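You operate a simulated robot arm through the tools that you are given. There is no shell and no other tool. Be economical: measure what you need, move in short steps, check, and stop when the job is done.

The job below is to be done with a simulated robot arm. You get a single attempt, and the scene is never put back.

Task
Reset the safety valve to lift at the card's pressure and prove it.
Fine: turn the spring dial with the rig bled, shut the bleed valve, pump till it lifts, open the bleed valve again.

Only the result counts: the job must be done as asked and must still hold three seconds after the hand-in. Knocking over, shifting, dropping, spilling or breaking anything else fails it.

Robot
A 6-joint arm with a two-finger parallel gripper, fixed in place. Base frame: the origin is at the foot of the arm, x ahead of it, y to its left, z up; the work surface is at about z = 0.898. Units: m, degrees, N and s.
With the tool pointing down near the work surface it reaches from about 0.24 to 0.66 m from the base axis. Its first joint turns from -66.0 to 66.0 degrees. Payload 2.9 kg.
The tool frame sits at the grasp point between the pads (the TCP): z along the fingers, y along the line on which they close. The tips reach 0.03 m beyond it. The gripper opens to 0.11 m. The fingers are 0.02 m wide and 0.01 m thick; the gripper's body (0.048 by 0.112 m) begins 0.055 m behind the TCP.
Orientation is that of the tool frame in the base frame, as a unit quaternion [w, x, y, z]. With the fingers straight down and closing along the base's y, the tool's x points along the base's -x, its y along +y and its z along -z.

Tools
- The arm moves only by the tool play_rows. Its argument "plan" is one flat list of numbers, 7 for each row, row after row: the shift along the tool's x, y, z in units of 25 mm (1.0 is 25 mm), then the turn, a rotation vector about the tool's x, y, z in units of 4 degrees (1.0 is 4 degrees), then the opening, from 0 (shut) to 1 (fully open). In form: [tx, ty, tz, wx, wy, wz, grip, tx, ty, tz, wx, wy, wz, grip, ...]. A call has 1 to 10 rows; each row shifts and turns the commanded pose from where the row before left it, along the tool's axes as they then stand. A call with a number of a shift or a turn outside -1 to 1 is refused whole. Rows are played at 5 a second. More than 0.05 m and 8.6 degrees between two rows, or a gripper value outside its range, and nothing of the call is played. A pose out of reach is approached as far as the arm can. The call stops where the force on the tool passes 40 N (or 10 N more than at its start, if that is more) or the arm is blocked; 0.2 s more then pass. Each finger travels about 0.108 m/s and halts on what it meets, pressing with about 21 N; the grip force reading is that of the motor and also rises with nothing between the fingers. The clock runs only during rows and for 0.2 s after the last one: add rows that do not move to give the fingers time. It gives the time, the measured TCP pose, the force on the tool (base axes), the opening and the grip force at its end, in the units of the frame above (readings bear some noise).
- Cameras (640 x 400 px; columns grow to the right, rows downward): "scene" is fixed at [0.0979, 0.4182, 1.4037]; the picture's right is [-0.77, -0.64, 0.00], its down [-0.27, 0.32, -0.91] and it looks along [0.58, -0.70, -0.42] (base axes); focal length 338 px, centre (320, 200). "wrist" rides on the gripper at [-0.036, 0, -0.057] in the tool frame; the picture's right is [0.00, -1.00, 0.00], its down [0.97, 0.00, -0.24] and it looks along [0.24, 0.00, 0.97] (tool axes); focal length 218 px, centre (320, 200).
- camera(camera): a new picture of that camera. The clock stands still meanwhile.
- measure_at(camera, pixels): for up to 12 pixels [column, row] of the newest picture of that camera ("zoom" is the newest enlarged one), the place [x, y, z] in the base frame of the surface seen there, good to about 0.002 m, but the place of the scene camera against the robot may be out by one fixed shift of up to 0.025 m in any direction. The clock stands still meanwhile.
- close_up(camera, box): a new picture of the part [left, top, right, bottom] of that camera's present view, enlarged. The clock stands still meanwhile.
- hand_in(): hands the job in; it is judged then, once.

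Go step by step. Measure first, check grasps and placings, and put right what went wrong. The budget is 80 turns and 54 pictures, counting those below and the enlarged ones. Unless the task says otherwise, let go and move clear before handing in, and close with one line.

The tools are called after "Emit:" as name(argument=value, ...) on one line, values as JSON. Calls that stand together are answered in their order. play_rows: Moves the arm, as the interface text tells. Its arguments: {"type":"object","properties":{"plan":{"type":"array","items":{"type":"number"}}},"required":["plan"]} The other tools are called the same way: camera (camera) takes a picture; measure_at (camera, pixels) gives the place of the surface under pixels of a picture; close_up (camera, box) takes an enlarged picture of a part of a camera's view; hand_in () hands the job in.

At the start:

```text
time: 0.0
tcp_pos: [0.3986, -0.206, 1.1687]
tool_rot: [0.0, 0.0, 1.0, 0.0]
contact_force: [0.5, -0.2, -0.6]
width: 0.1102
grasp_force: 0.0
```

scene: 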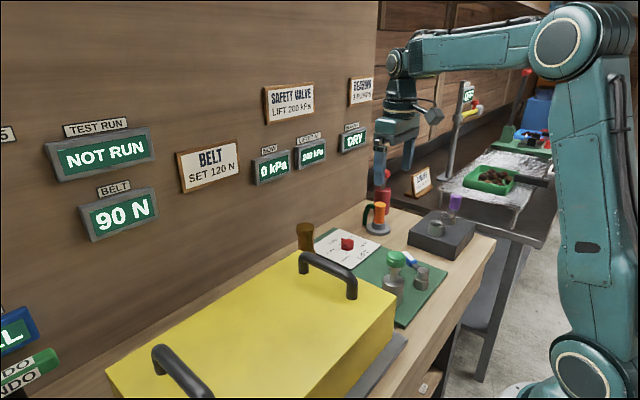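
wrist: 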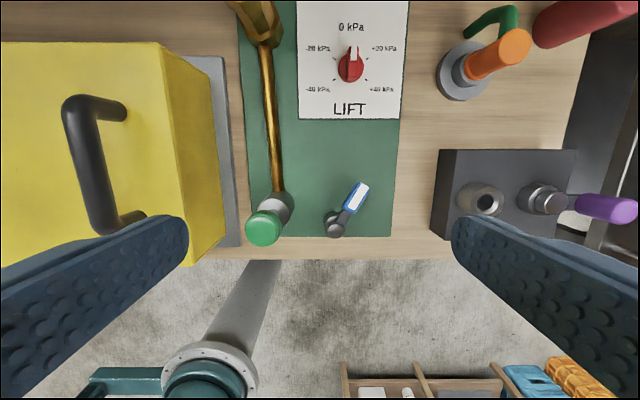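

The wrist view shows a LIFT dial (350,65), a green-capped pump or plunger (265,228), and a blue-handled valve (350,200). I'll enlarge the signs and the rig.

Emit:
close_up(camera="scene", box=[240, 70, 400, 190])

Emit:
close_up(camera="scene", box=[290, 190, 480, 330])

Emit:
close_up(camera="wrist", box=[230, 0, 430, 260])

```text
3.33 times, centred on (320, 130) of scene
```

zoom: 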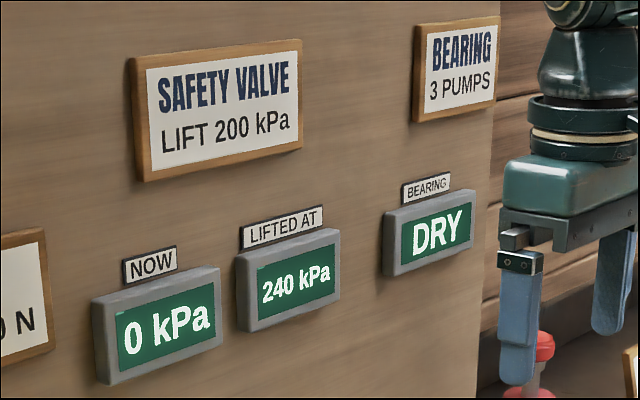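

```text
2.86 times, centred on (385, 260) of scene
```

zoom: 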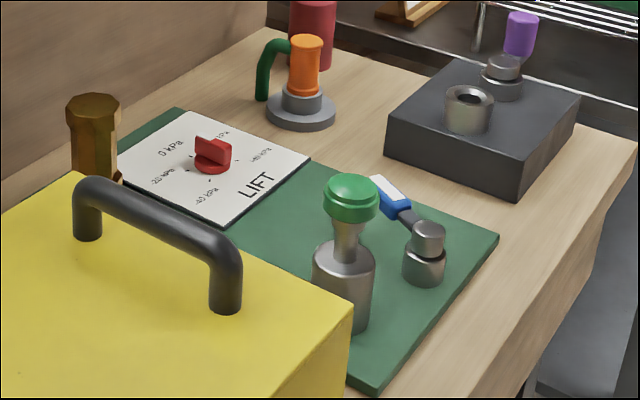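

```text
1.54 times, centred on (330, 130) of wrist
```

zoom: 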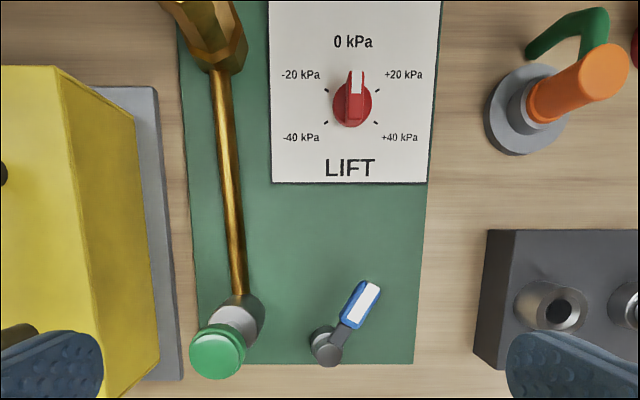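

The card says lift at 200 kPa. It last lifted at 240 with the dial on 0, so the dial should go to -40. I'll measure the dial, pump and bleed lever from the wrist view.

Emit:
camera(camera="wrist")

Emit:
measure_at(camera="wrist", pixels=[[353, 50], [350, 70], [341, 75], [384, 70], [323, 58], [322, 79], [376, 79], [263, 228], [335, 228], [359, 192], [347, 212], [390, 225]])

Emit:
close_up(camera="wrist", box=[300, 30, 400, 100])

Emit:
close_up(camera="wrist", box=[240, 170, 400, 250])

```text
48 pictures are left
```

wrist: 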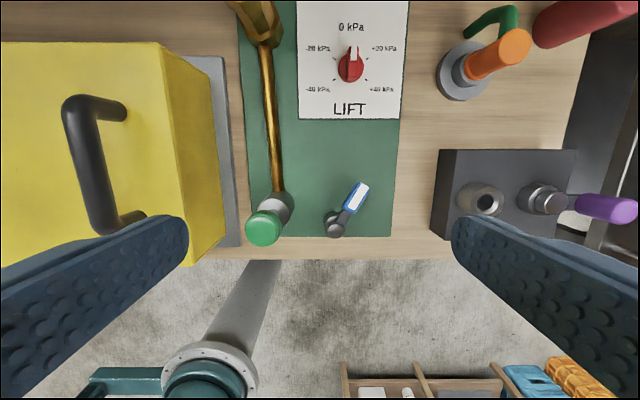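

```text
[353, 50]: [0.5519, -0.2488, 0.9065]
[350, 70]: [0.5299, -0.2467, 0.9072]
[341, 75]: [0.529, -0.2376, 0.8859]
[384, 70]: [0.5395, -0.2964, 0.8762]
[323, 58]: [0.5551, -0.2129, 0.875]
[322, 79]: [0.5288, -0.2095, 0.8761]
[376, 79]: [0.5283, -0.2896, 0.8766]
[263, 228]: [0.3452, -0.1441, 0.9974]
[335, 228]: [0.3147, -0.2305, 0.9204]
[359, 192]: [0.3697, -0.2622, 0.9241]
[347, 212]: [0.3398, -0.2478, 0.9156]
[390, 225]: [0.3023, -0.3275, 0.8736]
```

```text
5.71 times, centred on (350, 65) of wrist
```

zoom: 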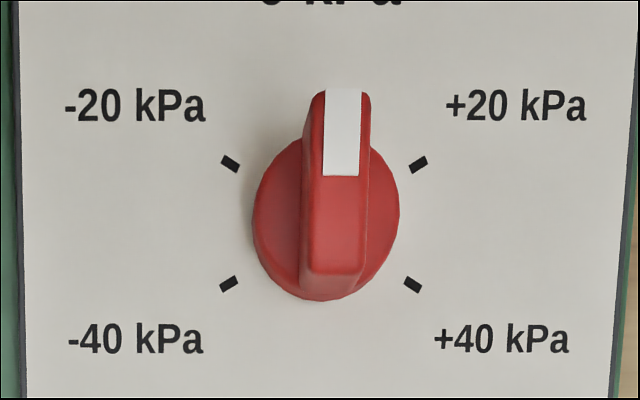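

```text
4.00 times, centred on (320, 210) of wrist
```

zoom: 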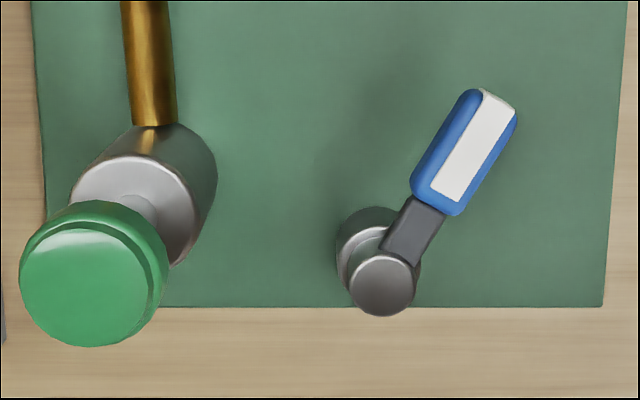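

The dial centre is at about (0.541, -0.2495) with its ridge top at 0.907. Before approaching, I'll measure the tall things nearby: the gold valve at (260,15), the pipe, the orange pump and the pump cap.

Emit:
measure_at(camera="wrist", pixels=[[350, 46], [350, 80], [343, 66], [258, 12], [250, 4], [270, 120], [510, 45], [275, 215], [263, 238], [170, 150], [330, 218], [365, 186]])

Emit:
measure_at(camera="scene", pixels=[[347, 240], [305, 226], [396, 256], [422, 270], [408, 259], [379, 206], [386, 173], [393, 285]])

```text
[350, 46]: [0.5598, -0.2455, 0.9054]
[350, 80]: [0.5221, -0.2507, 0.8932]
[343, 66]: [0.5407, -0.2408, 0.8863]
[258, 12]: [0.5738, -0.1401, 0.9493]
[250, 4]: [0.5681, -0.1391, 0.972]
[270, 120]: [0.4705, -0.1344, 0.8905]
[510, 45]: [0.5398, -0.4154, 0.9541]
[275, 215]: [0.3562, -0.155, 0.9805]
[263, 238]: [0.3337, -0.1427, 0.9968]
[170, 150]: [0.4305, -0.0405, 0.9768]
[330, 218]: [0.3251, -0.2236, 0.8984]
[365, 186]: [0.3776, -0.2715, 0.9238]
```

```text
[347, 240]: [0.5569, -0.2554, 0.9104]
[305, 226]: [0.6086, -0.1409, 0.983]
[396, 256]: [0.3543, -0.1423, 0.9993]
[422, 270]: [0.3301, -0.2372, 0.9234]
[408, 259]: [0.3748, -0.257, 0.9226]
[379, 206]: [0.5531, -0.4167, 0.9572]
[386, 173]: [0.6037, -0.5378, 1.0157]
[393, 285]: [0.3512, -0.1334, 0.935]
```

Nothing tall stands within about 0.1 m of the dial. I'll move to above the dial at z≈0.99 with the gripper part-closed.

Emit:
play_rows(plan=[-0.712, -0.21, 0.89, 0, 0, 0, 0.45, -0.712, -0.21, 0.89, 0, 0, 0, 0.45, -0.712, -0.21, 0.89, 0, 0, 0, 0.45, -0.712, -0.21, 0.89, 0, 0, 0, 0.45, -0.712, -0.21, 0.89, 0, 0, 0, 0.45, -0.712, -0.21, 0.89, 0, 0, 0, 0.45, -0.712, -0.21, 0.89, 0, 0, 0, 0.45, -0.712, -0.21, 0.89, 0, 0, 0, 0.45, 0, 0, 0, 0, 0, 0, 0.45])

Emit:
camera(camera="wrist")

```text
time: 2.0
tcp_pos: [0.54, -0.2479, 0.9893]
tool_rot: [0.0, 0.0, 1.0, 0.0]
contact_force: [-0.4, 0.6, -0.2]
width: 0.0494
grasp_force: 0.1
```

```text
45 pictures are left
```

wrist: 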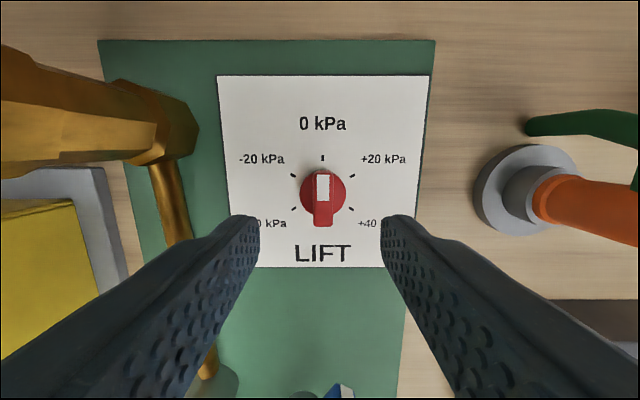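

The knob is centred near column 323. I'll measure the ridge and disc once more before going down.

Emit:
measure_at(camera="wrist", pixels=[[322, 178], [323, 215], [323, 224], [310, 190], [341, 190], [295, 175], [293, 209], [352, 208], [351, 175], [322, 157], [250, 120]])

Emit:
close_up(camera="wrist", box=[270, 145, 380, 245])

```text
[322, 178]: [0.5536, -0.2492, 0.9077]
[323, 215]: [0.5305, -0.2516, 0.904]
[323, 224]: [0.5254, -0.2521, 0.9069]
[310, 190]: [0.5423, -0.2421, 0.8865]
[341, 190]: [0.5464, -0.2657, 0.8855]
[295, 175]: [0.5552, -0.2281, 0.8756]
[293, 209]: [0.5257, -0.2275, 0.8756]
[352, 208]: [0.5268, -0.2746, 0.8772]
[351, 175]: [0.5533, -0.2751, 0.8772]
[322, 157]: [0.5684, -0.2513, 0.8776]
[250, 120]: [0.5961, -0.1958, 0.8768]
```

```text
4.00 times, centred on (325, 195) of wrist
```

zoom: 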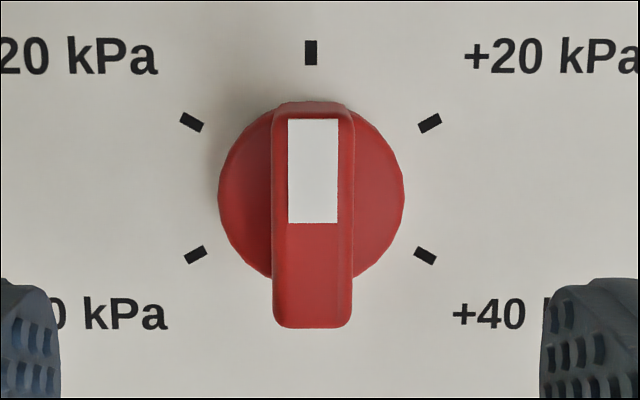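

The ticks put the dial centre at (0.540, -0.2513), with -40 at 120° counter-clockwise from above. I'll shift 3.4 mm in y, go down to 0.919 and close.

Emit:
play_rows(plan=[0, -0.136, 0.7, 0, 0, 0, 0.45, 0, 0, 0.7, 0, 0, 0, 0.45, 0, 0, 0.7, 0, 0, 0, 0.45, 0, 0, 0.7, 0, 0, 0, 0.45, 0, 0, 0, 0, 0, 0, 0.45, 0, 0, 0, 0, 0, 0, 0, 0, 0, 0, 0, 0, 0, 0, 0, 0, 0, 0, 0, 0, 0])

Emit:
camera(camera="wrist")

```text
time: 3.8
tcp_pos: [0.5408, -0.2508, 0.9199]
tool_rot: [-0.001, -0.001, 1.0, 0.001]
contact_force: [-0.6, 11.2, -1.3]
width: 0.0138
grasp_force: 44.9
```

```text
43 pictures are left
```

wrist: 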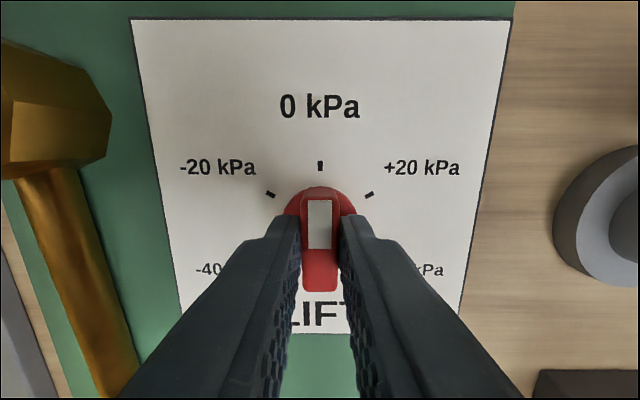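

The ridge is gripped (width 0.0138) with an 11 N side load, so I'll ease 1 mm in +y. Then I'll turn -40° about tool z, which is counter-clockwise from above.

Emit:
play_rows(plan=[0, 0.04, 0, 0, 0, -1, 0, 0, 0, 0, 0, 0, -1, 0, 0, 0, 0, 0, 0, -1, 0, 0, 0, 0, 0, 0, -1, 0, 0, 0, 0, 0, 0, -1, 0, 0, 0, 0, 0, 0, -1, 0, 0, 0, 0, 0, 0, -1, 0, 0, 0, 0, 0, 0, -1, 0, 0, 0, 0, 0, 0, -1, 0, 0, 0, 0, 0, 0, -1, 0])

Emit:
camera(camera="wrist")

```text
time: 6.0
tcp_pos: [0.5407, -0.2503, 0.9208]
tool_rot: [0.0, -0.343, 0.939, 0.0]
contact_force: [3.5, 6.4, -8.2]
width: 0.0136
grasp_force: 45.1
```

```text
42 pictures are left
```

wrist: 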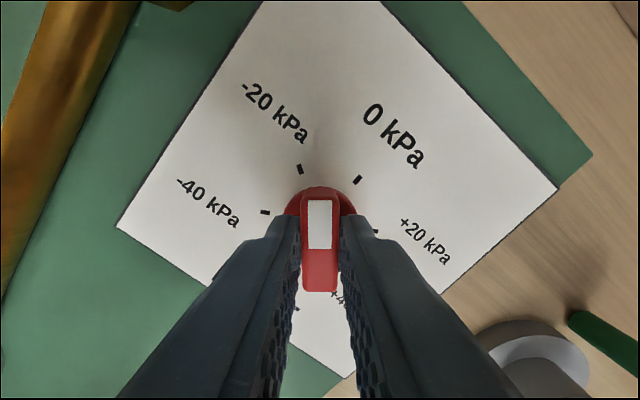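

The dial follows: the white mark now sits between 0 and -20. Turning another 40°.

Emit:
play_rows(plan=[0, 0, 0, 0, 0, -1, 0, 0, 0, 0, 0, 0, -1, 0, 0, 0, 0, 0, 0, -1, 0, 0, 0, 0, 0, 0, -1, 0, 0, 0, 0, 0, 0, -1, 0, 0, 0, 0, 0, 0, -1, 0, 0, 0, 0, 0, 0, -1, 0, 0, 0, 0, 0, 0, -1, 0, 0, 0, 0, 0, 0, -1, 0, 0, 0, 0, 0, 0, -1, 0])

Emit:
play_rows(plan=[0, 0, 0, 0, 0, -1, 0, 0, 0, 0, 0, 0, -1, 0, 0, 0, 0, 0, 0, -1, 0, 0, 0, 0, 0, 0, -1, 0, 0, 0, 0, 0, 0, -1, 0, 0, 0, 0, 0, 0, -1, 0, 0, 0, 0, 0, 0, -1, 0, 0, 0, 0, 0, 0, -1, 0, 0, 0, 0, 0, 0, -1, 0, 0, 0, 0, 0, 0, -1, 0])

Emit:
camera(camera="wrist")

```text
time: 8.2
tcp_pos: [0.5409, -0.2495, 0.9201]
tool_rot: [0.0, -0.643, 0.766, -0.001]
contact_force: [2.0, 6.5, -3.7]
width: 0.0139
grasp_force: 45.1
```

```text
time: 10.4
tcp_pos: [0.5401, -0.2498, 0.9201]
tool_rot: [-0.001, 0.867, -0.499, 0.0]
contact_force: [6.5, 4.5, -9.7]
width: 0.0135
grasp_force: 44.7
```

```text
41 pictures are left
```

wrist: 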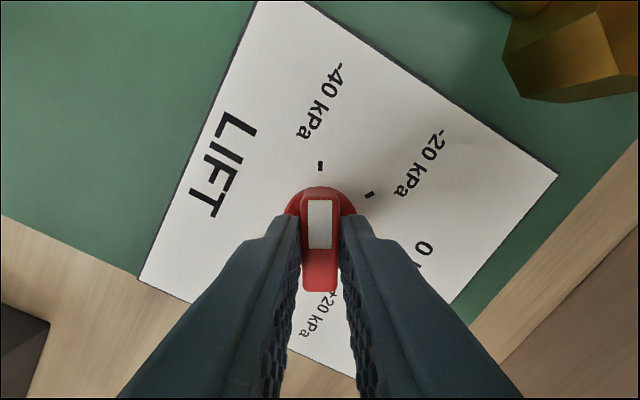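

The white mark lines up with the -40 tick (320,165). I'll release, rise, and start turning the wrist back.

Emit:
play_rows(plan=[0, 0, 0, 0, 0, 0, 0.4, 0, 0, 0, 0, 0, 0, 0.4, 0, 0, -1, 0, 0, 0, 0.4, 0, 0, -1, 0, 0, 0, 0.4, 0, 0, -1, 0, 0, 0, 0.4, 0, 0, -1, 0, 0, 0, 0.4, 0, 0, 0, 0, 0, 0, 0.4])

Emit:
close_up(camera="wrist", box=[220, 100, 420, 300])

Emit:
play_rows(plan=[0, 0, -0.5, 0, 0, 1, 0.4, 0, 0, -0.5, 0, 0, 1, 0.4, 0, 0, 0, 0, 0, 1, 0.4, 0, 0, 0, 0, 0, 1, 0.4, 0, 0, 0, 0, 0, 1, 0.4, 0, 0, 0, 0, 0, 1, 0.4, 0, 0, 0, 0, 0, 1, 0.4, 0, 0, 0, 0, 0, 1, 0.4, 0, 0, 0, 0, 0, 1, 0.4, 0, 0, 0, 0, 0, 1, 0.4])

Emit:
play_rows(plan=[0, 0, 0, 0, 0, 1, 0.4, 0, 0, 0, 0, 0, 1, 0.4, 0, 0, 0, 0, 0, 1, 0.4, 0, 0, 0, 0, 0, 1, 0.4, 0, 0, 0, 0, 0, 1, 0.4, 0, 0, 0, 0, 0, 1, 0.4, 0, 0, 0, 0, 0, 1, 0.4, 0, 0, 0, 0, 0, 1, 0.4, 0, 0, 0, 0, 0, 1, 0.4, 0, 0, 0, 0, 0, 1, 0.4])

Emit:
play_rows(plan=[0, 0, 0, 0, 0, 1, 0.4, 0, 0, 0, 0, 0, 1, 0.4, 0, 0, 0, 0, 0, 1, 0.4, 0, 0, 0, 0, 0, 1, 0.4, 0, 0, 0, 0, 0, 1, 0.4, 0, 0, 0, 0, 0, 1, 0.4, 0, 0, 0, 0, 0, 1, 0.4, 0, 0, 0, 0, 0, 1, 0.4, 0, 0, 0, 0, 0, 1, 0.4, 0, 0, 0, 0, 0, 1, 0.4])

```text
time: 12.0
tcp_pos: [0.5401, -0.251, 1.0202]
tool_rot: [0.001, 0.866, -0.501, 0.001]
contact_force: [0.1, 0.1, 0.4]
width: 0.0439
grasp_force: 0.1
```

```text
2.00 times, centred on (320, 200) of wrist
```

zoom: 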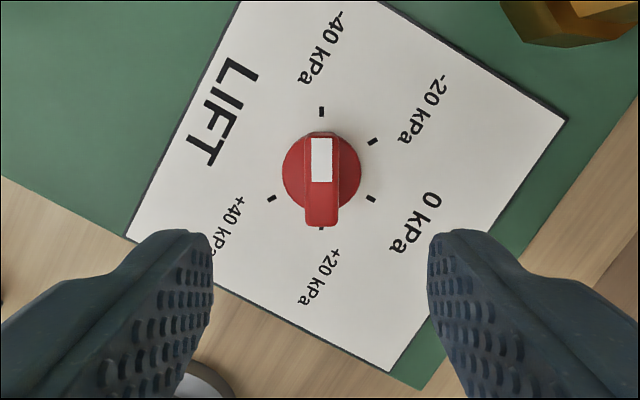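

```text
time: 14.2
tcp_pos: [0.541, -0.2506, 1.0447]
tool_rot: [0.001, -0.642, 0.766, 0.0]
contact_force: [-0.1, 0.1, -0.1]
width: 0.0443
grasp_force: 0.1
```

```text
time: 16.4
tcp_pos: [0.5408, -0.2506, 1.0445]
tool_rot: [0.0, -0.341, 0.94, 0.0]
contact_force: [-0.5, -0.1, 0.0]
width: 0.044
grasp_force: 0.1
```

```text
time: 18.6
tcp_pos: [0.5409, -0.2516, 1.0457]
tool_rot: [-0.001, 0.001, 1.0, 0.0]
contact_force: [-0.3, 0.1, 0.3]
width: 0.0444
grasp_force: 0.1
```

The dial is on -40. Now I'll move over the bleed lever for a close look.

Emit:
play_rows(plan=[0.9, 0, -0.1, 0, 0, 0, 0.4, 0.9, 0, -0.1, 0, 0, 0, 0.4, 0.9, 0, -0.1, 0, 0, 0, 0.4, 0.9, 0, -0.1, 0, 0, 0, 0.4, 0.9, 0, -0.1, 0, 0, 0, 0.4, 0.9, 0, -0.1, 0, 0, 0, 0.4, 0.9, 0, -0.1, 0, 0, 0, 0.4, 0.9, 0, -0.1, 0, 0, 0, 0.4, 0.9, 0, 0, 0, 0, 0, 0.4, 0, 0, 0, 0, 0, 0, 0.4])

Emit:
camera(camera="wrist")

Emit:
close_up(camera="scene", box=[370, 235, 450, 315])

```text
time: 20.8
tcp_pos: [0.3383, -0.2501, 1.0656]
tool_rot: [0.0, 0.0, 1.0, 0.0]
contact_force: [0.8, 0.1, -0.3]
width: 0.0441
grasp_force: 0.0
```

```text
39 pictures are left
```

wrist: 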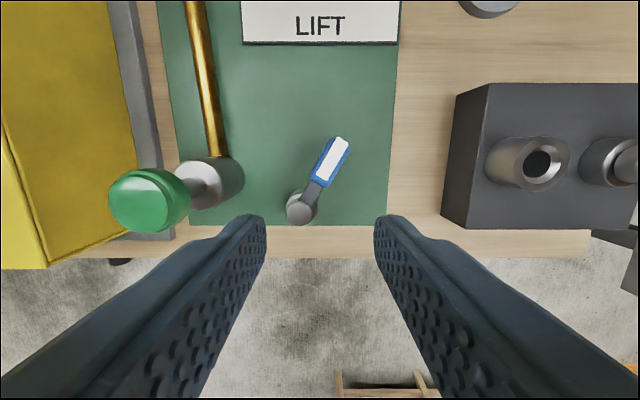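

```text
5.00 times, centred on (410, 275) of scene
```

zoom: 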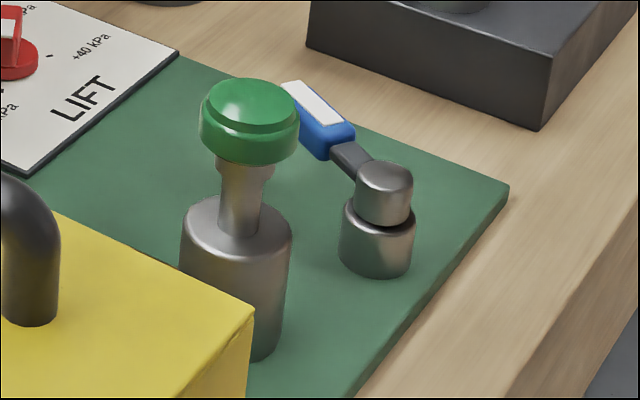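

Emit:
measure_at(camera="wrist", pixels=[[300, 207], [312, 191], [322, 176], [342, 145], [332, 160], [327, 155], [341, 162], [300, 192], [155, 205], [140, 200], [215, 180], [320, 240]])

Emit:
close_up(camera="wrist", box=[260, 120, 380, 240])

```text
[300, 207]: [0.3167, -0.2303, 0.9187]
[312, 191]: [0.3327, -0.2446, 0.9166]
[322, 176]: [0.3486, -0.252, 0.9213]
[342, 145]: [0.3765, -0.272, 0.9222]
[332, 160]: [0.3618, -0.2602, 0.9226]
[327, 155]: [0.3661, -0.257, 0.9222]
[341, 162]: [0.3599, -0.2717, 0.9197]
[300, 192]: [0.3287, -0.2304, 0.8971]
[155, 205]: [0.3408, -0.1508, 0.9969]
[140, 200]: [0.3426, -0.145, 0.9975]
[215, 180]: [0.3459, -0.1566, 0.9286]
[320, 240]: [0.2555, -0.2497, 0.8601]
```

```text
3.33 times, centred on (320, 180) of wrist
```

zoom: 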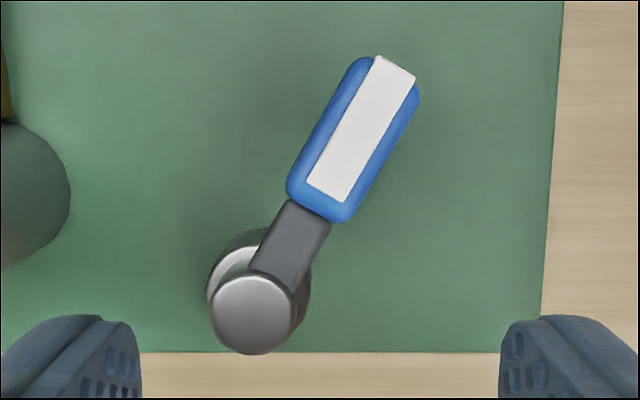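

The lever pivot is near (0.319, -0.2325), the handle centre is (0.3625, -0.2625), and the lever lies about -35° from +x. I'll align the tool above the handle.

Emit:
play_rows(plan=[-0.97, -0.5, 0, 0, 0, 0, 0.4, 0, 0, 0, 0, 0, 0.961, 0.4, 0, 0, 0, 0, 0, 0.961, 0.4, 0, 0, 0, 0, 0, 0.961, 0.4, 0, 0, 0, 0, 0, 0.961, 0.4, 0, 0, 0, 0, 0, 0.961, 0.4, 0, 0, 0, 0, 0, 0.961, 0.4, 0, 0, 0, 0, 0, 0.961, 0.4, 0, 0, 0, 0, 0, 0.961, 0.4, 0, 0, 0, 0, 0, 0.961, 0.4])

Emit:
play_rows(plan=[0, 0, 1, 0, 0, 0, 0.4, 0, 0, 1, 0, 0, 0, 0.4, 0, 0, 0.5, 0, 0, 0, 0.4, 0, 0, 0, 0, 0, 0, 0.4])

Emit:
camera(camera="wrist")

```text
time: 23.0
tcp_pos: [0.3628, -0.2628, 1.0661]
tool_rot: [0.0, 0.298, 0.955, 0.0]
contact_force: [0.0, 0.3, -0.1]
width: 0.0441
grasp_force: 0.0
```

```text
time: 24.0
tcp_pos: [0.3625, -0.263, 1.0034]
tool_rot: [0.0, 0.298, 0.955, 0.0]
contact_force: [-0.2, 0.0, -0.5]
width: 0.0441
grasp_force: 0.0
```

```text
36 pictures are left
```

wrist: 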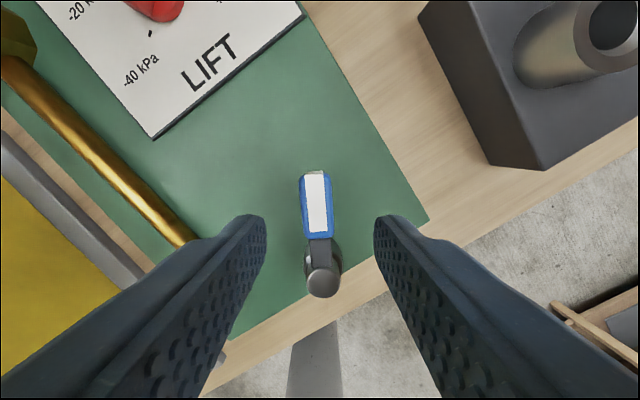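

The lever leans about 4° left of the tool axis, so it sits at about -30°. I'll correct by 4°, go down to z=0.930 and grip.

Emit:
play_rows(plan=[0, 0.04, 0.98, 0, 0, -1, 0.4, 0, 0, 0.98, 0, 0, 0, 0.4, 0, 0, 0.98, 0, 0, 0, 0.4, 0, 0, 0, 0, 0, 0, 0.4, 0, 0, 0, 0, 0, 0, 0, 0, 0, 0, 0, 0, 0, 0, 0, 0, 0, 0, 0, 0, 0])

Emit:
camera(camera="wrist")

```text
time: 25.6
tcp_pos: [0.3625, -0.2616, 0.9296]
tool_rot: [0.0, 0.262, 0.965, -0.001]
contact_force: [2.2, 1.5, -5.5]
width: 0.0218
grasp_force: 45.0
```

```text
35 pictures are left
```

wrist: 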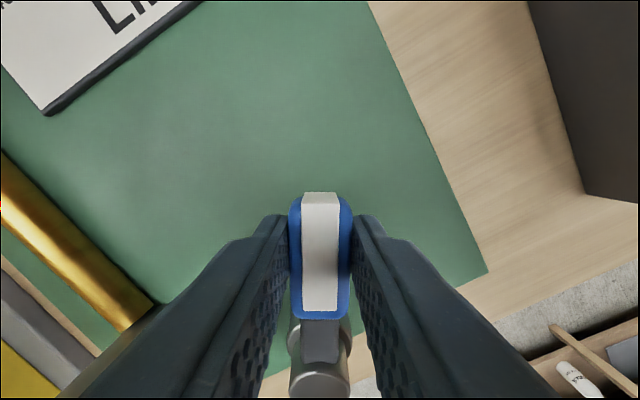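

The handle is held (width 0.0218) and the lever is at about -30°. I'll test its travel clockwise by 8° along its arc.

Emit:
play_rows(plan=[0.005, -0.146, 0, 0, 0, 1, 0, 0.005, -0.146, 0, 0, 0, 1, 0, 0, 0, 0, 0, 0, 0, 0])

```text
time: 26.4
tcp_pos: [0.3578, -0.269, 0.9287]
tool_rot: [-0.002, 0.332, 0.943, -0.001]
contact_force: [-3.1, -6.9, -5.7]
width: 0.0216
grasp_force: 45.2
```

It moves freely that way. Continuing 40° clockwise.

Emit:
play_rows(plan=[0.005, -0.146, 0, 0, 0, 1, 0, 0.005, -0.146, 0, 0, 0, 1, 0, 0.005, -0.146, 0, 0, 0, 1, 0, 0.005, -0.146, 0, 0, 0, 1, 0, 0.005, -0.146, 0, 0, 0, 1, 0, 0.005, -0.146, 0, 0, 0, 1, 0, 0.005, -0.146, 0, 0, 0, 1, 0, 0.005, -0.146, 0, 0, 0, 1, 0, 0.005, -0.146, 0, 0, 0, 1, 0, 0.005, -0.146, 0, 0, 0, 1, 0])

Emit:
camera(camera="wrist")

```text
time: 28.6
tcp_pos: [0.3276, -0.2894, 0.9296]
tool_rot: [0.001, 0.635, 0.773, -0.003]
contact_force: [-10.1, -30.9, -19.9]
width: 0.0237
grasp_force: 45.1
```

```text
34 pictures are left
```

wrist: 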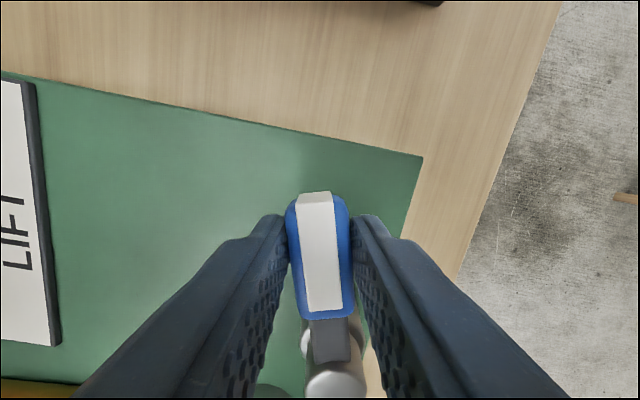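

The lever has come round to about -75° with a 31 N radial load, so my pivot estimate is slightly off. I'll open to relieve it, rise a little and re-measure.

Emit:
play_rows(plan=[0, 0, 0, 0, 0, 0, 0.4, 0, 0, 0, 0, 0, 0, 0.4, 0, 0, -1, 0, 0, 0, 0.4, 0, 0, -1, 0, 0, 0, 0.4, 0, 0, -1, 0, 0, 0, 0.4, 0, 0, 0, 0, 0, 0, 0.4])

Emit:
camera(camera="wrist")

```text
time: 30.0
tcp_pos: [0.3291, -0.2869, 1.005]
tool_rot: [0.0, 0.634, 0.773, 0.001]
contact_force: [0.1, -0.4, 0.1]
width: 0.0443
grasp_force: 0.0
```

```text
33 pictures are left
```

wrist: 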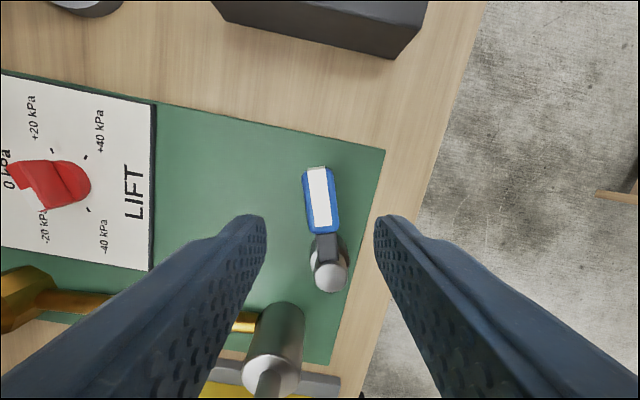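

Emit:
measure_at(camera="wrist", pixels=[[331, 277], [320, 200], [316, 172], [323, 230], [326, 245], [342, 245], [308, 200], [334, 200]])

Emit:
close_up(camera="wrist", box=[260, 150, 390, 310])

Emit:
close_up(camera="scene", box=[240, 70, 400, 190])

```text
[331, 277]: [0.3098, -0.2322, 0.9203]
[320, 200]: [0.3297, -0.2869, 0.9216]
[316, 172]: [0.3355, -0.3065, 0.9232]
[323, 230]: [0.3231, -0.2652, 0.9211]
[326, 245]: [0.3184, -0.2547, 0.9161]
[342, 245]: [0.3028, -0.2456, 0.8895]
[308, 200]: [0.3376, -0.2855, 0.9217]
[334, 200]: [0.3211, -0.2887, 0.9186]
```

```text
2.50 times, centred on (325, 230) of wrist
```

zoom: 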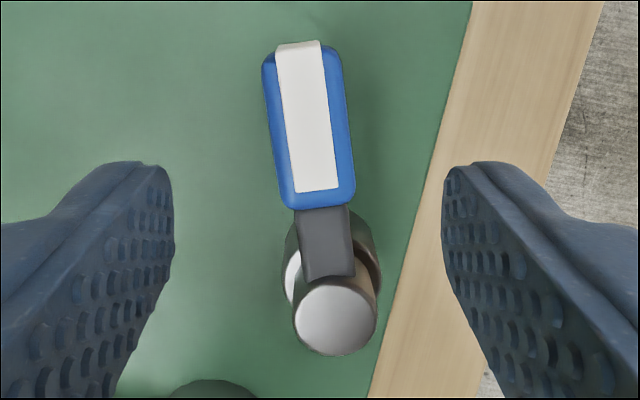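

```text
3.33 times, centred on (320, 130) of scene
```

zoom: 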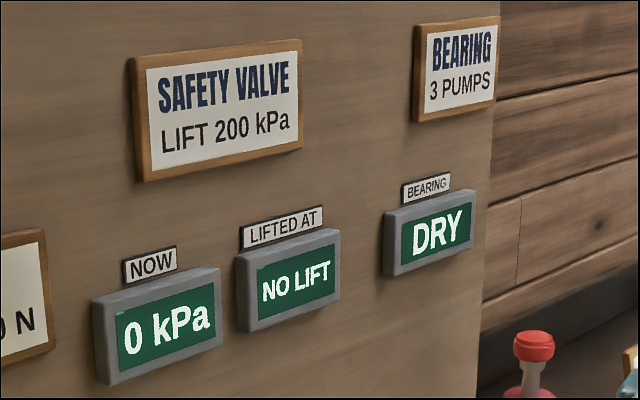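

The dial change cleared the display to NO LIFT. The lever is at about -74° with the pivot near (0.314, -0.232). I'll regrip aligned with it and push another 16° to find whether this is a stop.

Emit:
play_rows(plan=[0, 0, 1, 0, 0, -0.6, 0.4, 0, 0, 1, 0, 0, -0.6, 0.4, 0, 0, 1, 0, 0, 0, 0.4, 0, 0, 0, 0, 0, 0, 0, 0, 0, 0, 0, 0, 0, 0, 0, 0, 0, 0, 0, 0, 0, 0.005, -0.159, 0, 0, 0, 1, 0, 0.005, -0.159, 0, 0, 0, 1, 0, 0.005, -0.159, 0, 0, 0, 1, 0, 0.005, -0.159, 0, 0, 0, 1, 0])

Emit:
camera(camera="wrist")

```text
time: 32.2
tcp_pos: [0.3136, -0.2884, 0.9292]
tool_rot: [0.0, 0.707, 0.708, -0.001]
contact_force: [-22.0, -4.5, 10.3]
width: 0.0222
grasp_force: 45.0
```

```text
30 pictures are left
```

wrist: 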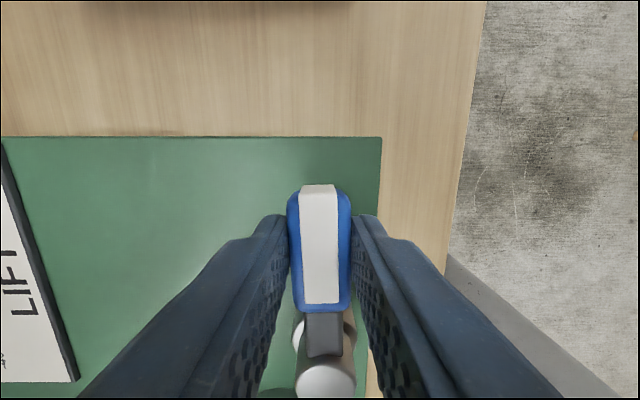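

The lever now sits at -90° with no stop met. Trying a further 16°.

Emit:
play_rows(plan=[0.005, -0.159, 0, 0, 0, 1, 0, 0.005, -0.159, 0, 0, 0, 1, 0, 0.005, -0.159, 0, 0, 0, 1, 0, 0.005, -0.159, 0, 0, 0, 1, 0])

Emit:
camera(camera="wrist")

```text
time: 33.1
tcp_pos: [0.3086, -0.2879, 0.9299]
tool_rot: [0.007, 0.774, 0.634, 0.006]
contact_force: [10.3, -4.2, -10.4]
width: 0.0257
grasp_force: 44.6
stopped in row 4: the force on the tool passed its limit (the readings are from after the stop); the commanded pose is now the measured one
```

```text
29 pictures are left
```

wrist: 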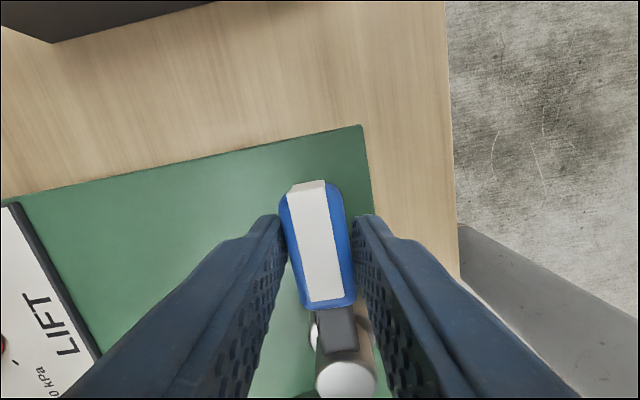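

The tool went to -101° while the lever stayed near -92°, so this is the end stop. I'll release, rise, and square the tool.

Emit:
play_rows(plan=[0, 0, 0, 0, 0, 0, 0.4, 0, 0, 0, 0, 0, 0, 0.4, 0, 0, -0.9, 0, 0, 0, 0.4, 0, 0, -0.9, 0, 0, 0, 0.4, 0, 0, -0.9, 0, 0, 0, 0.4, 0, 0, -0.9, 0, 0, -0.9, 0.4, 0, 0, -0.9, 0, 0, -0.9, 0.4, 0, 0, -0.9, 0, 0, -0.9, 0.4, 0, 0, 0, 0, 0, 0, 0.4])

Emit:
camera(camera="wrist")

```text
time: 35.1
tcp_pos: [0.3039, -0.2867, 1.0651]
tool_rot: [0.007, 0.712, 0.702, 0.005]
contact_force: [-0.4, 0.3, 0.4]
width: 0.0441
grasp_force: 0.1
```

```text
28 pictures are left
```

wrist: 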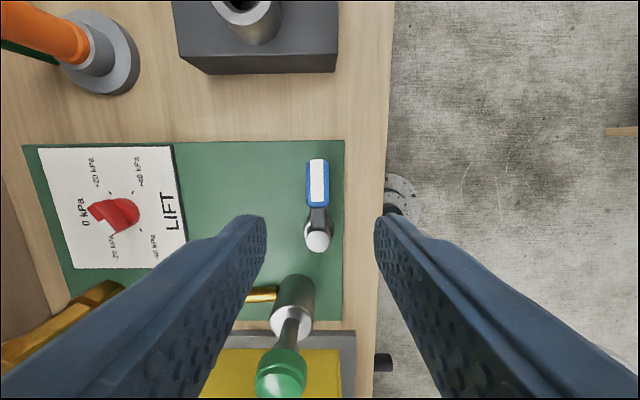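

The lever lies along -y now, at its stop. I'll move over the pump cap at about (0.344, -0.147) and close the gripper.

Emit:
play_rows(plan=[0.93, 0.267, 0, 0, 0, 0, 0, 0.93, 0.267, 0, 0, 0, 0, 0, 0.93, 0.267, 0, 0, 0, 0, 0, 0.93, 0.267, 0, 0, 0, 0, 0, 0.93, 0.267, 0, 0, 0, 0, 0, 0.93, 0.267, 0, 0, 0, 0, 0, 0, 0, 0, 0, 0, 0, 0])

Emit:
camera(camera="wrist")

Emit:
close_up(camera="scene", box=[320, 180, 480, 320])

```text
time: 36.7
tcp_pos: [0.3475, -0.1483, 1.0651]
tool_rot: [0.006, 0.712, 0.702, 0.004]
contact_force: [0.5, -0.4, 0.3]
width: 0.0
grasp_force: 20.8
```

```text
27 pictures are left
```

wrist: 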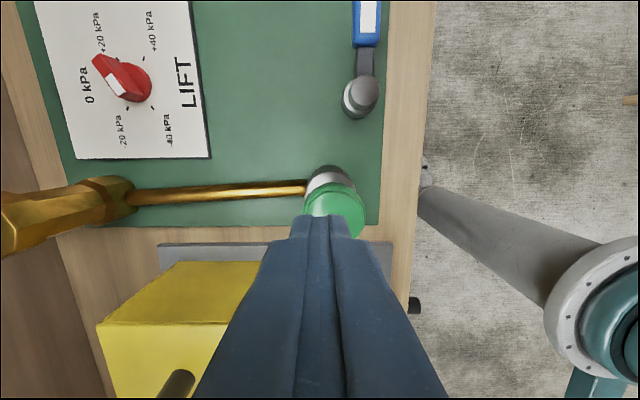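

```text
2.86 times, centred on (400, 250) of scene
```

zoom: 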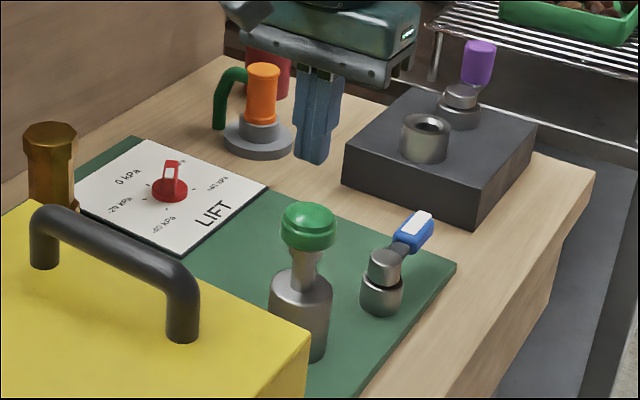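

The closed fingers are above the cap. I'll measure the visible cap edges at (306,210), (365,210) and (335,190) to refine the centring.

Emit:
measure_at(camera="wrist", pixels=[[306, 206], [333, 200], [345, 200], [361, 206], [360, 220], [330, 188], [320, 195], [333, 208]])

Emit:
measure_at(camera="zoom", pixels=[[307, 215], [284, 215], [331, 215], [307, 228], [307, 205], [315, 155]])

```text
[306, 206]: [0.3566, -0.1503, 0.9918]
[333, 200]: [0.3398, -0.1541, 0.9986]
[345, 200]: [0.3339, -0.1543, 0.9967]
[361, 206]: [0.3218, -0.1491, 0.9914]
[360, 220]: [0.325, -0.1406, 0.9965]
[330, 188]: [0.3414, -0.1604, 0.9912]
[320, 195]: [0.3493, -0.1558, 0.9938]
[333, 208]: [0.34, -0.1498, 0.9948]
```

```text
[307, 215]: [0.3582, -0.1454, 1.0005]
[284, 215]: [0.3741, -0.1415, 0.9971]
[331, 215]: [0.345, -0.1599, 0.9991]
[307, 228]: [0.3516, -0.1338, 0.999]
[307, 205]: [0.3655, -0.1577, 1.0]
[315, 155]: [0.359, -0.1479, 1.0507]
```

The cap centre is about (0.341, -0.144) with its top at 0.997. I'll shift onto it and press down in small steps.

Emit:
play_rows(plan=[0.17, -0.26, 0, 0, 0, 0, 0, 0, 0, 0.7, 0, 0, 0, 0, 0, 0, 0.7, 0, 0, 0, 0, 0, 0, 0.2, 0, 0, 0, 0, 0, 0, 0.2, 0, 0, 0, 0, 0, 0, 0.2, 0, 0, 0, 0, 0, 0, 0.2, 0, 0, 0, 0])

Emit:
camera(camera="scene")

```text
time: 38.3
tcp_pos: [0.343, -0.1448, 1.0094]
tool_rot: [0.007, 0.712, 0.702, 0.005]
contact_force: [-1.3, 1.7, 4.1]
width: 0.0
grasp_force: 21.3
```

```text
25 pictures are left
```

scene: 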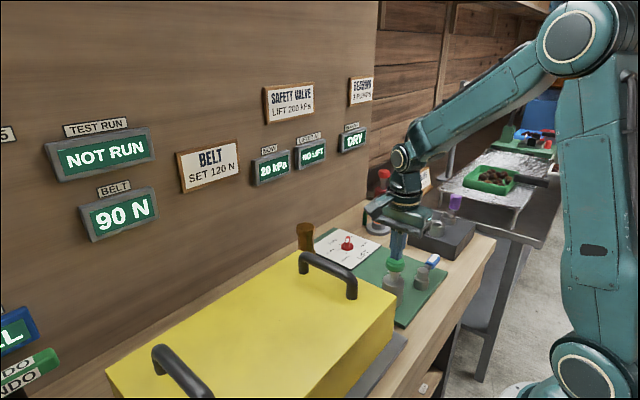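

NOW already reads about 20 kPa, so the valve is shut and the pump works. I'll press on to the bottom of the stroke.

Emit:
play_rows(plan=[0, 0, 0.2, 0, 0, 0, 0, 0, 0, 0.2, 0, 0, 0, 0, 0, 0, 0.2, 0, 0, 0, 0, 0, 0, 0.2, 0, 0, 0, 0, 0, 0, 0.2, 0, 0, 0, 0])

Emit:
close_up(camera="scene", box=[240, 130, 440, 310])

```text
time: 39.5
tcp_pos: [0.3422, -0.1457, 0.986]
tool_rot: [0.007, 0.712, 0.702, 0.005]
contact_force: [-4.9, -1.8, 16.2]
width: 0.0002
grasp_force: 20.9
```

```text
2.22 times, centred on (340, 220) of scene
```

zoom: 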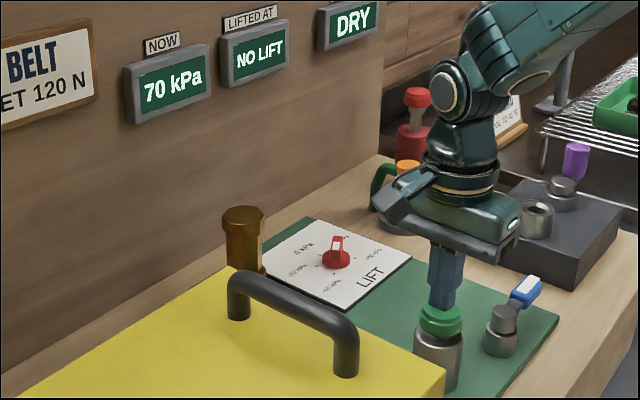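

NOW is 70 kPa near the bottom of the stroke. I'll raise and press again.

Emit:
play_rows(plan=[0, 0, -0.9, 0, 0, 0, 0, 0, 0, -0.9, 0, 0, 0, 0, 0, 0, 0, 0, 0, 0, 0, 0, 0, 0.36, 0, 0, 0, 0, 0, 0, 0.36, 0, 0, 0, 0, 0, 0, 0.36, 0, 0, 0, 0, 0, 0, 0.36, 0, 0, 0, 0, 0, 0, 0.36, 0, 0, 0, 0])

Emit:
close_up(camera="scene", box=[240, 130, 440, 310])

```text
time: 41.3
tcp_pos: [0.3415, -0.1446, 0.9847]
tool_rot: [0.007, 0.712, 0.702, 0.004]
contact_force: [-5.6, 6.6, 19.8]
width: 0.0001
grasp_force: 20.9
```

```text
2.22 times, centred on (340, 220) of scene
```

zoom: 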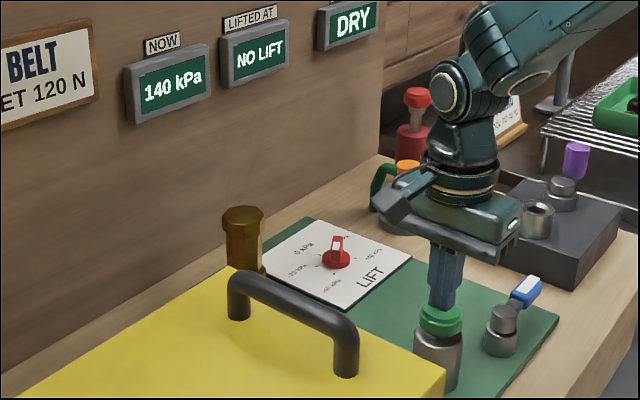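

NOW is 140 kPa, so each stroke adds 70. One more stroke should make it lift at 200.

Emit:
play_rows(plan=[0, 0, -0.9, 0, 0, 0, 0, 0, 0, -0.9, 0, 0, 0, 0, 0, 0, 0, 0, 0, 0, 0, 0, 0, 0.36, 0, 0, 0, 0, 0, 0, 0.36, 0, 0, 0, 0, 0, 0, 0.36, 0, 0, 0, 0, 0, 0, 0.36, 0, 0, 0, 0, 0, 0, 0.36, 0, 0, 0, 0])

Emit:
close_up(camera="scene", box=[240, 130, 440, 310])

```text
time: 43.1
tcp_pos: [0.3433, -0.1435, 0.986]
tool_rot: [0.007, 0.712, 0.702, 0.004]
contact_force: [-7.0, 1.2, 14.7]
width: 0.0002
grasp_force: 21.1
```

```text
2.22 times, centred on (340, 220) of scene
```

zoom: 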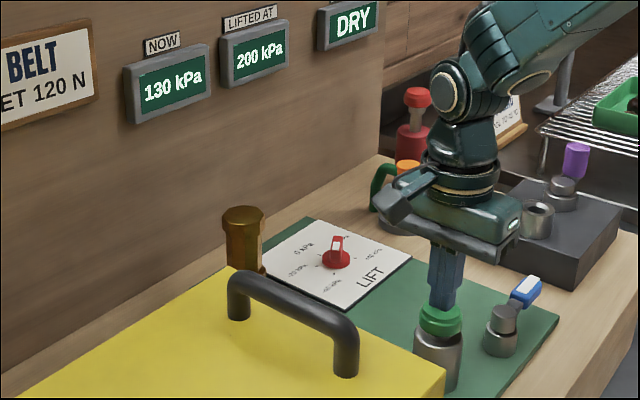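

LIFTED AT reads 200 kPa. Now I'll rise and go back over the bleed lever to reopen it.

Emit:
play_rows(plan=[0, 0, -0.8, 0, 0, 0, 0, 0, 0, -0.8, 0, 0, 0, 0, 0, 0, -0.8, 0, 0, 0, 0, -0.95, -0.2, -0.6, 0, 0, 0, 0, -0.95, -0.2, 0, 0, 0, 0, 0.4, -0.95, -0.2, 0, 0, 0, 0, 0.4, -0.95, -0.2, 0, 0, 0, 0, 0.4, -0.95, -0.2, 0, 0, 0, 0, 0.4, -0.95, -0.2, 0, 0, 0, 0, 0.4, 0, 0, 0, 0, 0, 0, 0.4])

Emit:
camera(camera="wrist")

```text
time: 45.3
tcp_pos: [0.3095, -0.2857, 1.0606]
tool_rot: [0.008, 0.712, 0.702, 0.004]
contact_force: [0.1, -0.1, 0.6]
width: 0.044
grasp_force: 0.0
```

```text
21 pictures are left
```

wrist: 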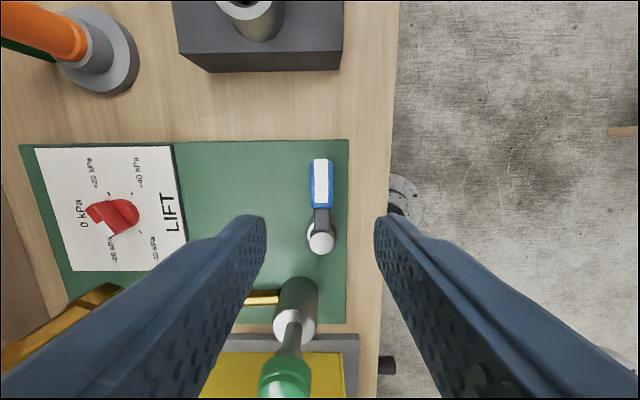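

Emit:
measure_at(camera="wrist", pixels=[[321, 240], [321, 162], [321, 185], [321, 205], [321, 218], [311, 185], [331, 185]])

```text
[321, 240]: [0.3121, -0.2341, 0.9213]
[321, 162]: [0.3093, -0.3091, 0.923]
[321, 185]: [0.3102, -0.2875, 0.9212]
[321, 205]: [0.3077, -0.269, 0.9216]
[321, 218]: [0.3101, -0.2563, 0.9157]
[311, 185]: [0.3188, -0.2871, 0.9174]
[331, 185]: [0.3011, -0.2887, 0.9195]
```

The handle centre is at (0.310, -0.288), directly below the tool. I'll go down to z=0.930, grip, and start turning counter-clockwise.

Emit:
play_rows(plan=[-0.08, 0, 0.87, 0, 0, 0, 0.4, 0, 0, 0.87, 0, 0, 0, 0.4, 0, 0, 0.87, 0, 0, 0, 0.4, 0, 0, 0.87, 0, 0, 0, 0.4, 0, 0, 0.87, 0, 0, 0, 0.4, 0, 0, 0.87, 0, 0, 0, 0.4, 0, 0, 0, 0, 0, 0, 0.4, 0, 0, 0, 0, 0, 0, 0, 0, 0, 0, 0, 0, 0, 0, 0, 0, 0, 0, 0, 0, 0])

Emit:
play_rows(plan=[0.005, 0.156, 0, 0, 0, -1, 0, 0.005, 0.156, 0, 0, 0, -1, 0, 0.005, 0.156, 0, 0, 0, -1, 0, 0.005, 0.156, 0, 0, 0, -1, 0, 0.005, 0.156, 0, 0, 0, -1, 0, 0.005, 0.156, 0, 0, 0, -1, 0, 0.005, 0.156, 0, 0, 0, -1, 0, 0.005, 0.156, 0, 0, 0, -1, 0])

Emit:
camera(camera="wrist")

```text
time: 47.5
tcp_pos: [0.3091, -0.2888, 0.9289]
tool_rot: [0.005, 0.712, 0.702, 0.004]
contact_force: [-13.8, -2.8, 0.4]
width: 0.0217
grasp_force: 44.9
```

```text
time: 49.3
tcp_pos: [0.3404, -0.2804, 0.9288]
tool_rot: [0.008, 0.49, 0.872, 0.003]
contact_force: [-10.8, 1.4, -11.9]
width: 0.0216
grasp_force: 45.4
```

```text
20 pictures are left
```

wrist: 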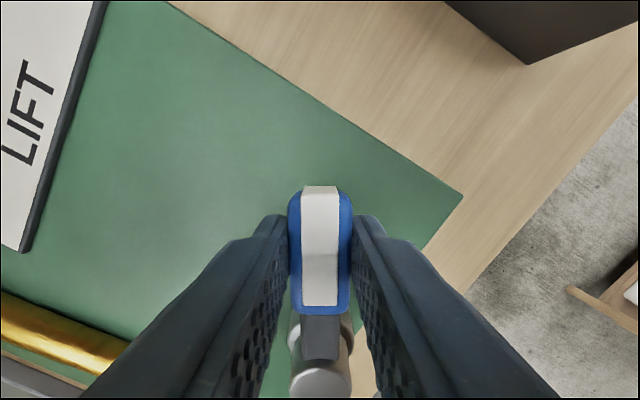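

The lever follows smoothly and is at -59°. I'll go 28° more, back to its original open angle.

Emit:
play_rows(plan=[0.005, 0.156, 0, 0, 0, -1, 0, 0.005, 0.156, 0, 0, 0, -1, 0, 0.005, 0.156, 0, 0, 0, -1, 0, 0.005, 0.156, 0, 0, 0, -1, 0, 0.005, 0.156, 0, 0, 0, -1, 0, 0.005, 0.156, 0, 0, 0, -1, 0, 0.005, 0.156, 0, 0, 0, -1, 0])

Emit:
close_up(camera="scene", box=[240, 130, 440, 310])

```text
time: 50.9
tcp_pos: [0.3614, -0.2611, 0.929]
tool_rot: [0.008, 0.265, 0.964, 0.002]
contact_force: [1.0, 18.2, -17.3]
width: 0.0215
grasp_force: 45.2
```

```text
2.22 times, centred on (340, 220) of scene
```

zoom: 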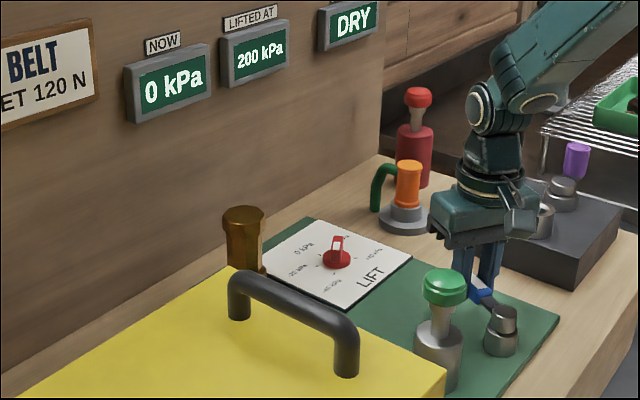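

NOW is 0 kPa, LIFTED AT still reads 200, and the lever is back at its original angle. I'll release and move clear.

Emit:
play_rows(plan=[0, 0, 0, 0, 0, 0, 0.4, 0, 0, 0, 0, 0, 0, 0.4, 0, 0, -1, 0, 0, 0, 0.4, 0, 0, -1, 0, 0, 0, 0.4, 0, 0, -1, 0, 0, 0, 0.4, 0, 0, -1, 0, 0, 0, 0.4, 0, 0, -1, 0, 0, 0, 0.4, 0, 0, -1, 0, 0, 0, 0.4, 0, 0, -1, 0, 0, 0, 0.4, 0, 0, 0, 0, 0, 0, 0.4])

Emit:
camera(camera="wrist")

Emit:
close_up(camera="scene", box=[240, 130, 440, 310])

```text
time: 53.1
tcp_pos: [0.3568, -0.2624, 1.1054]
tool_rot: [0.009, 0.265, 0.964, 0.0]
contact_force: [0.5, 0.2, -0.4]
width: 0.0441
grasp_force: 0.1
```

```text
18 pictures are left
```

wrist: 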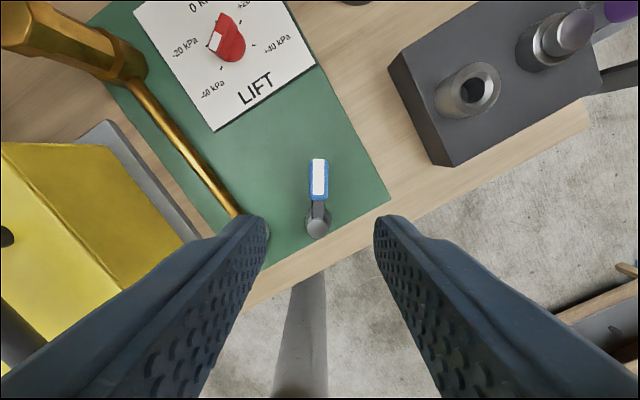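

```text
2.22 times, centred on (340, 220) of scene
```

zoom: 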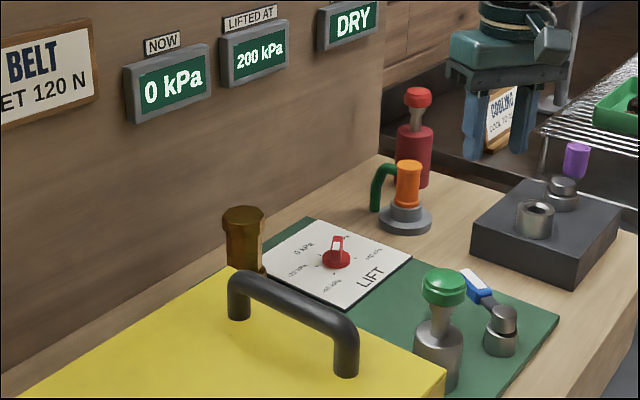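

NOW is 0, LIFTED AT is 200 and everything stands in place. I'll take one last look at the dial mark.

Emit:
close_up(camera="wrist", box=[160, 0, 300, 110])

```text
3.64 times, centred on (230, 55) of wrist
```

zoom: 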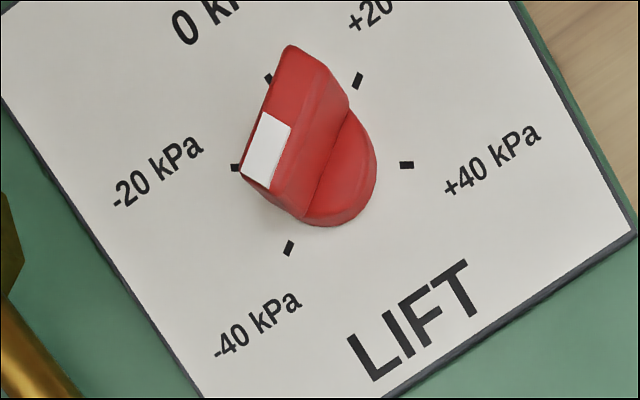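

The ridge runs parallel to the line from the centre to the -40 tick, so the apparent offset is only parallax. The displays read 200 lifted and 0 now, so I'm handing in.

Emit:
hand_in()

```text
The job is handed in.
```

The safety valve is reset to -40 on the dial and lifted at 200 kPa, matching the card; the bleed valve is open again and the rig reads 0 kPa.
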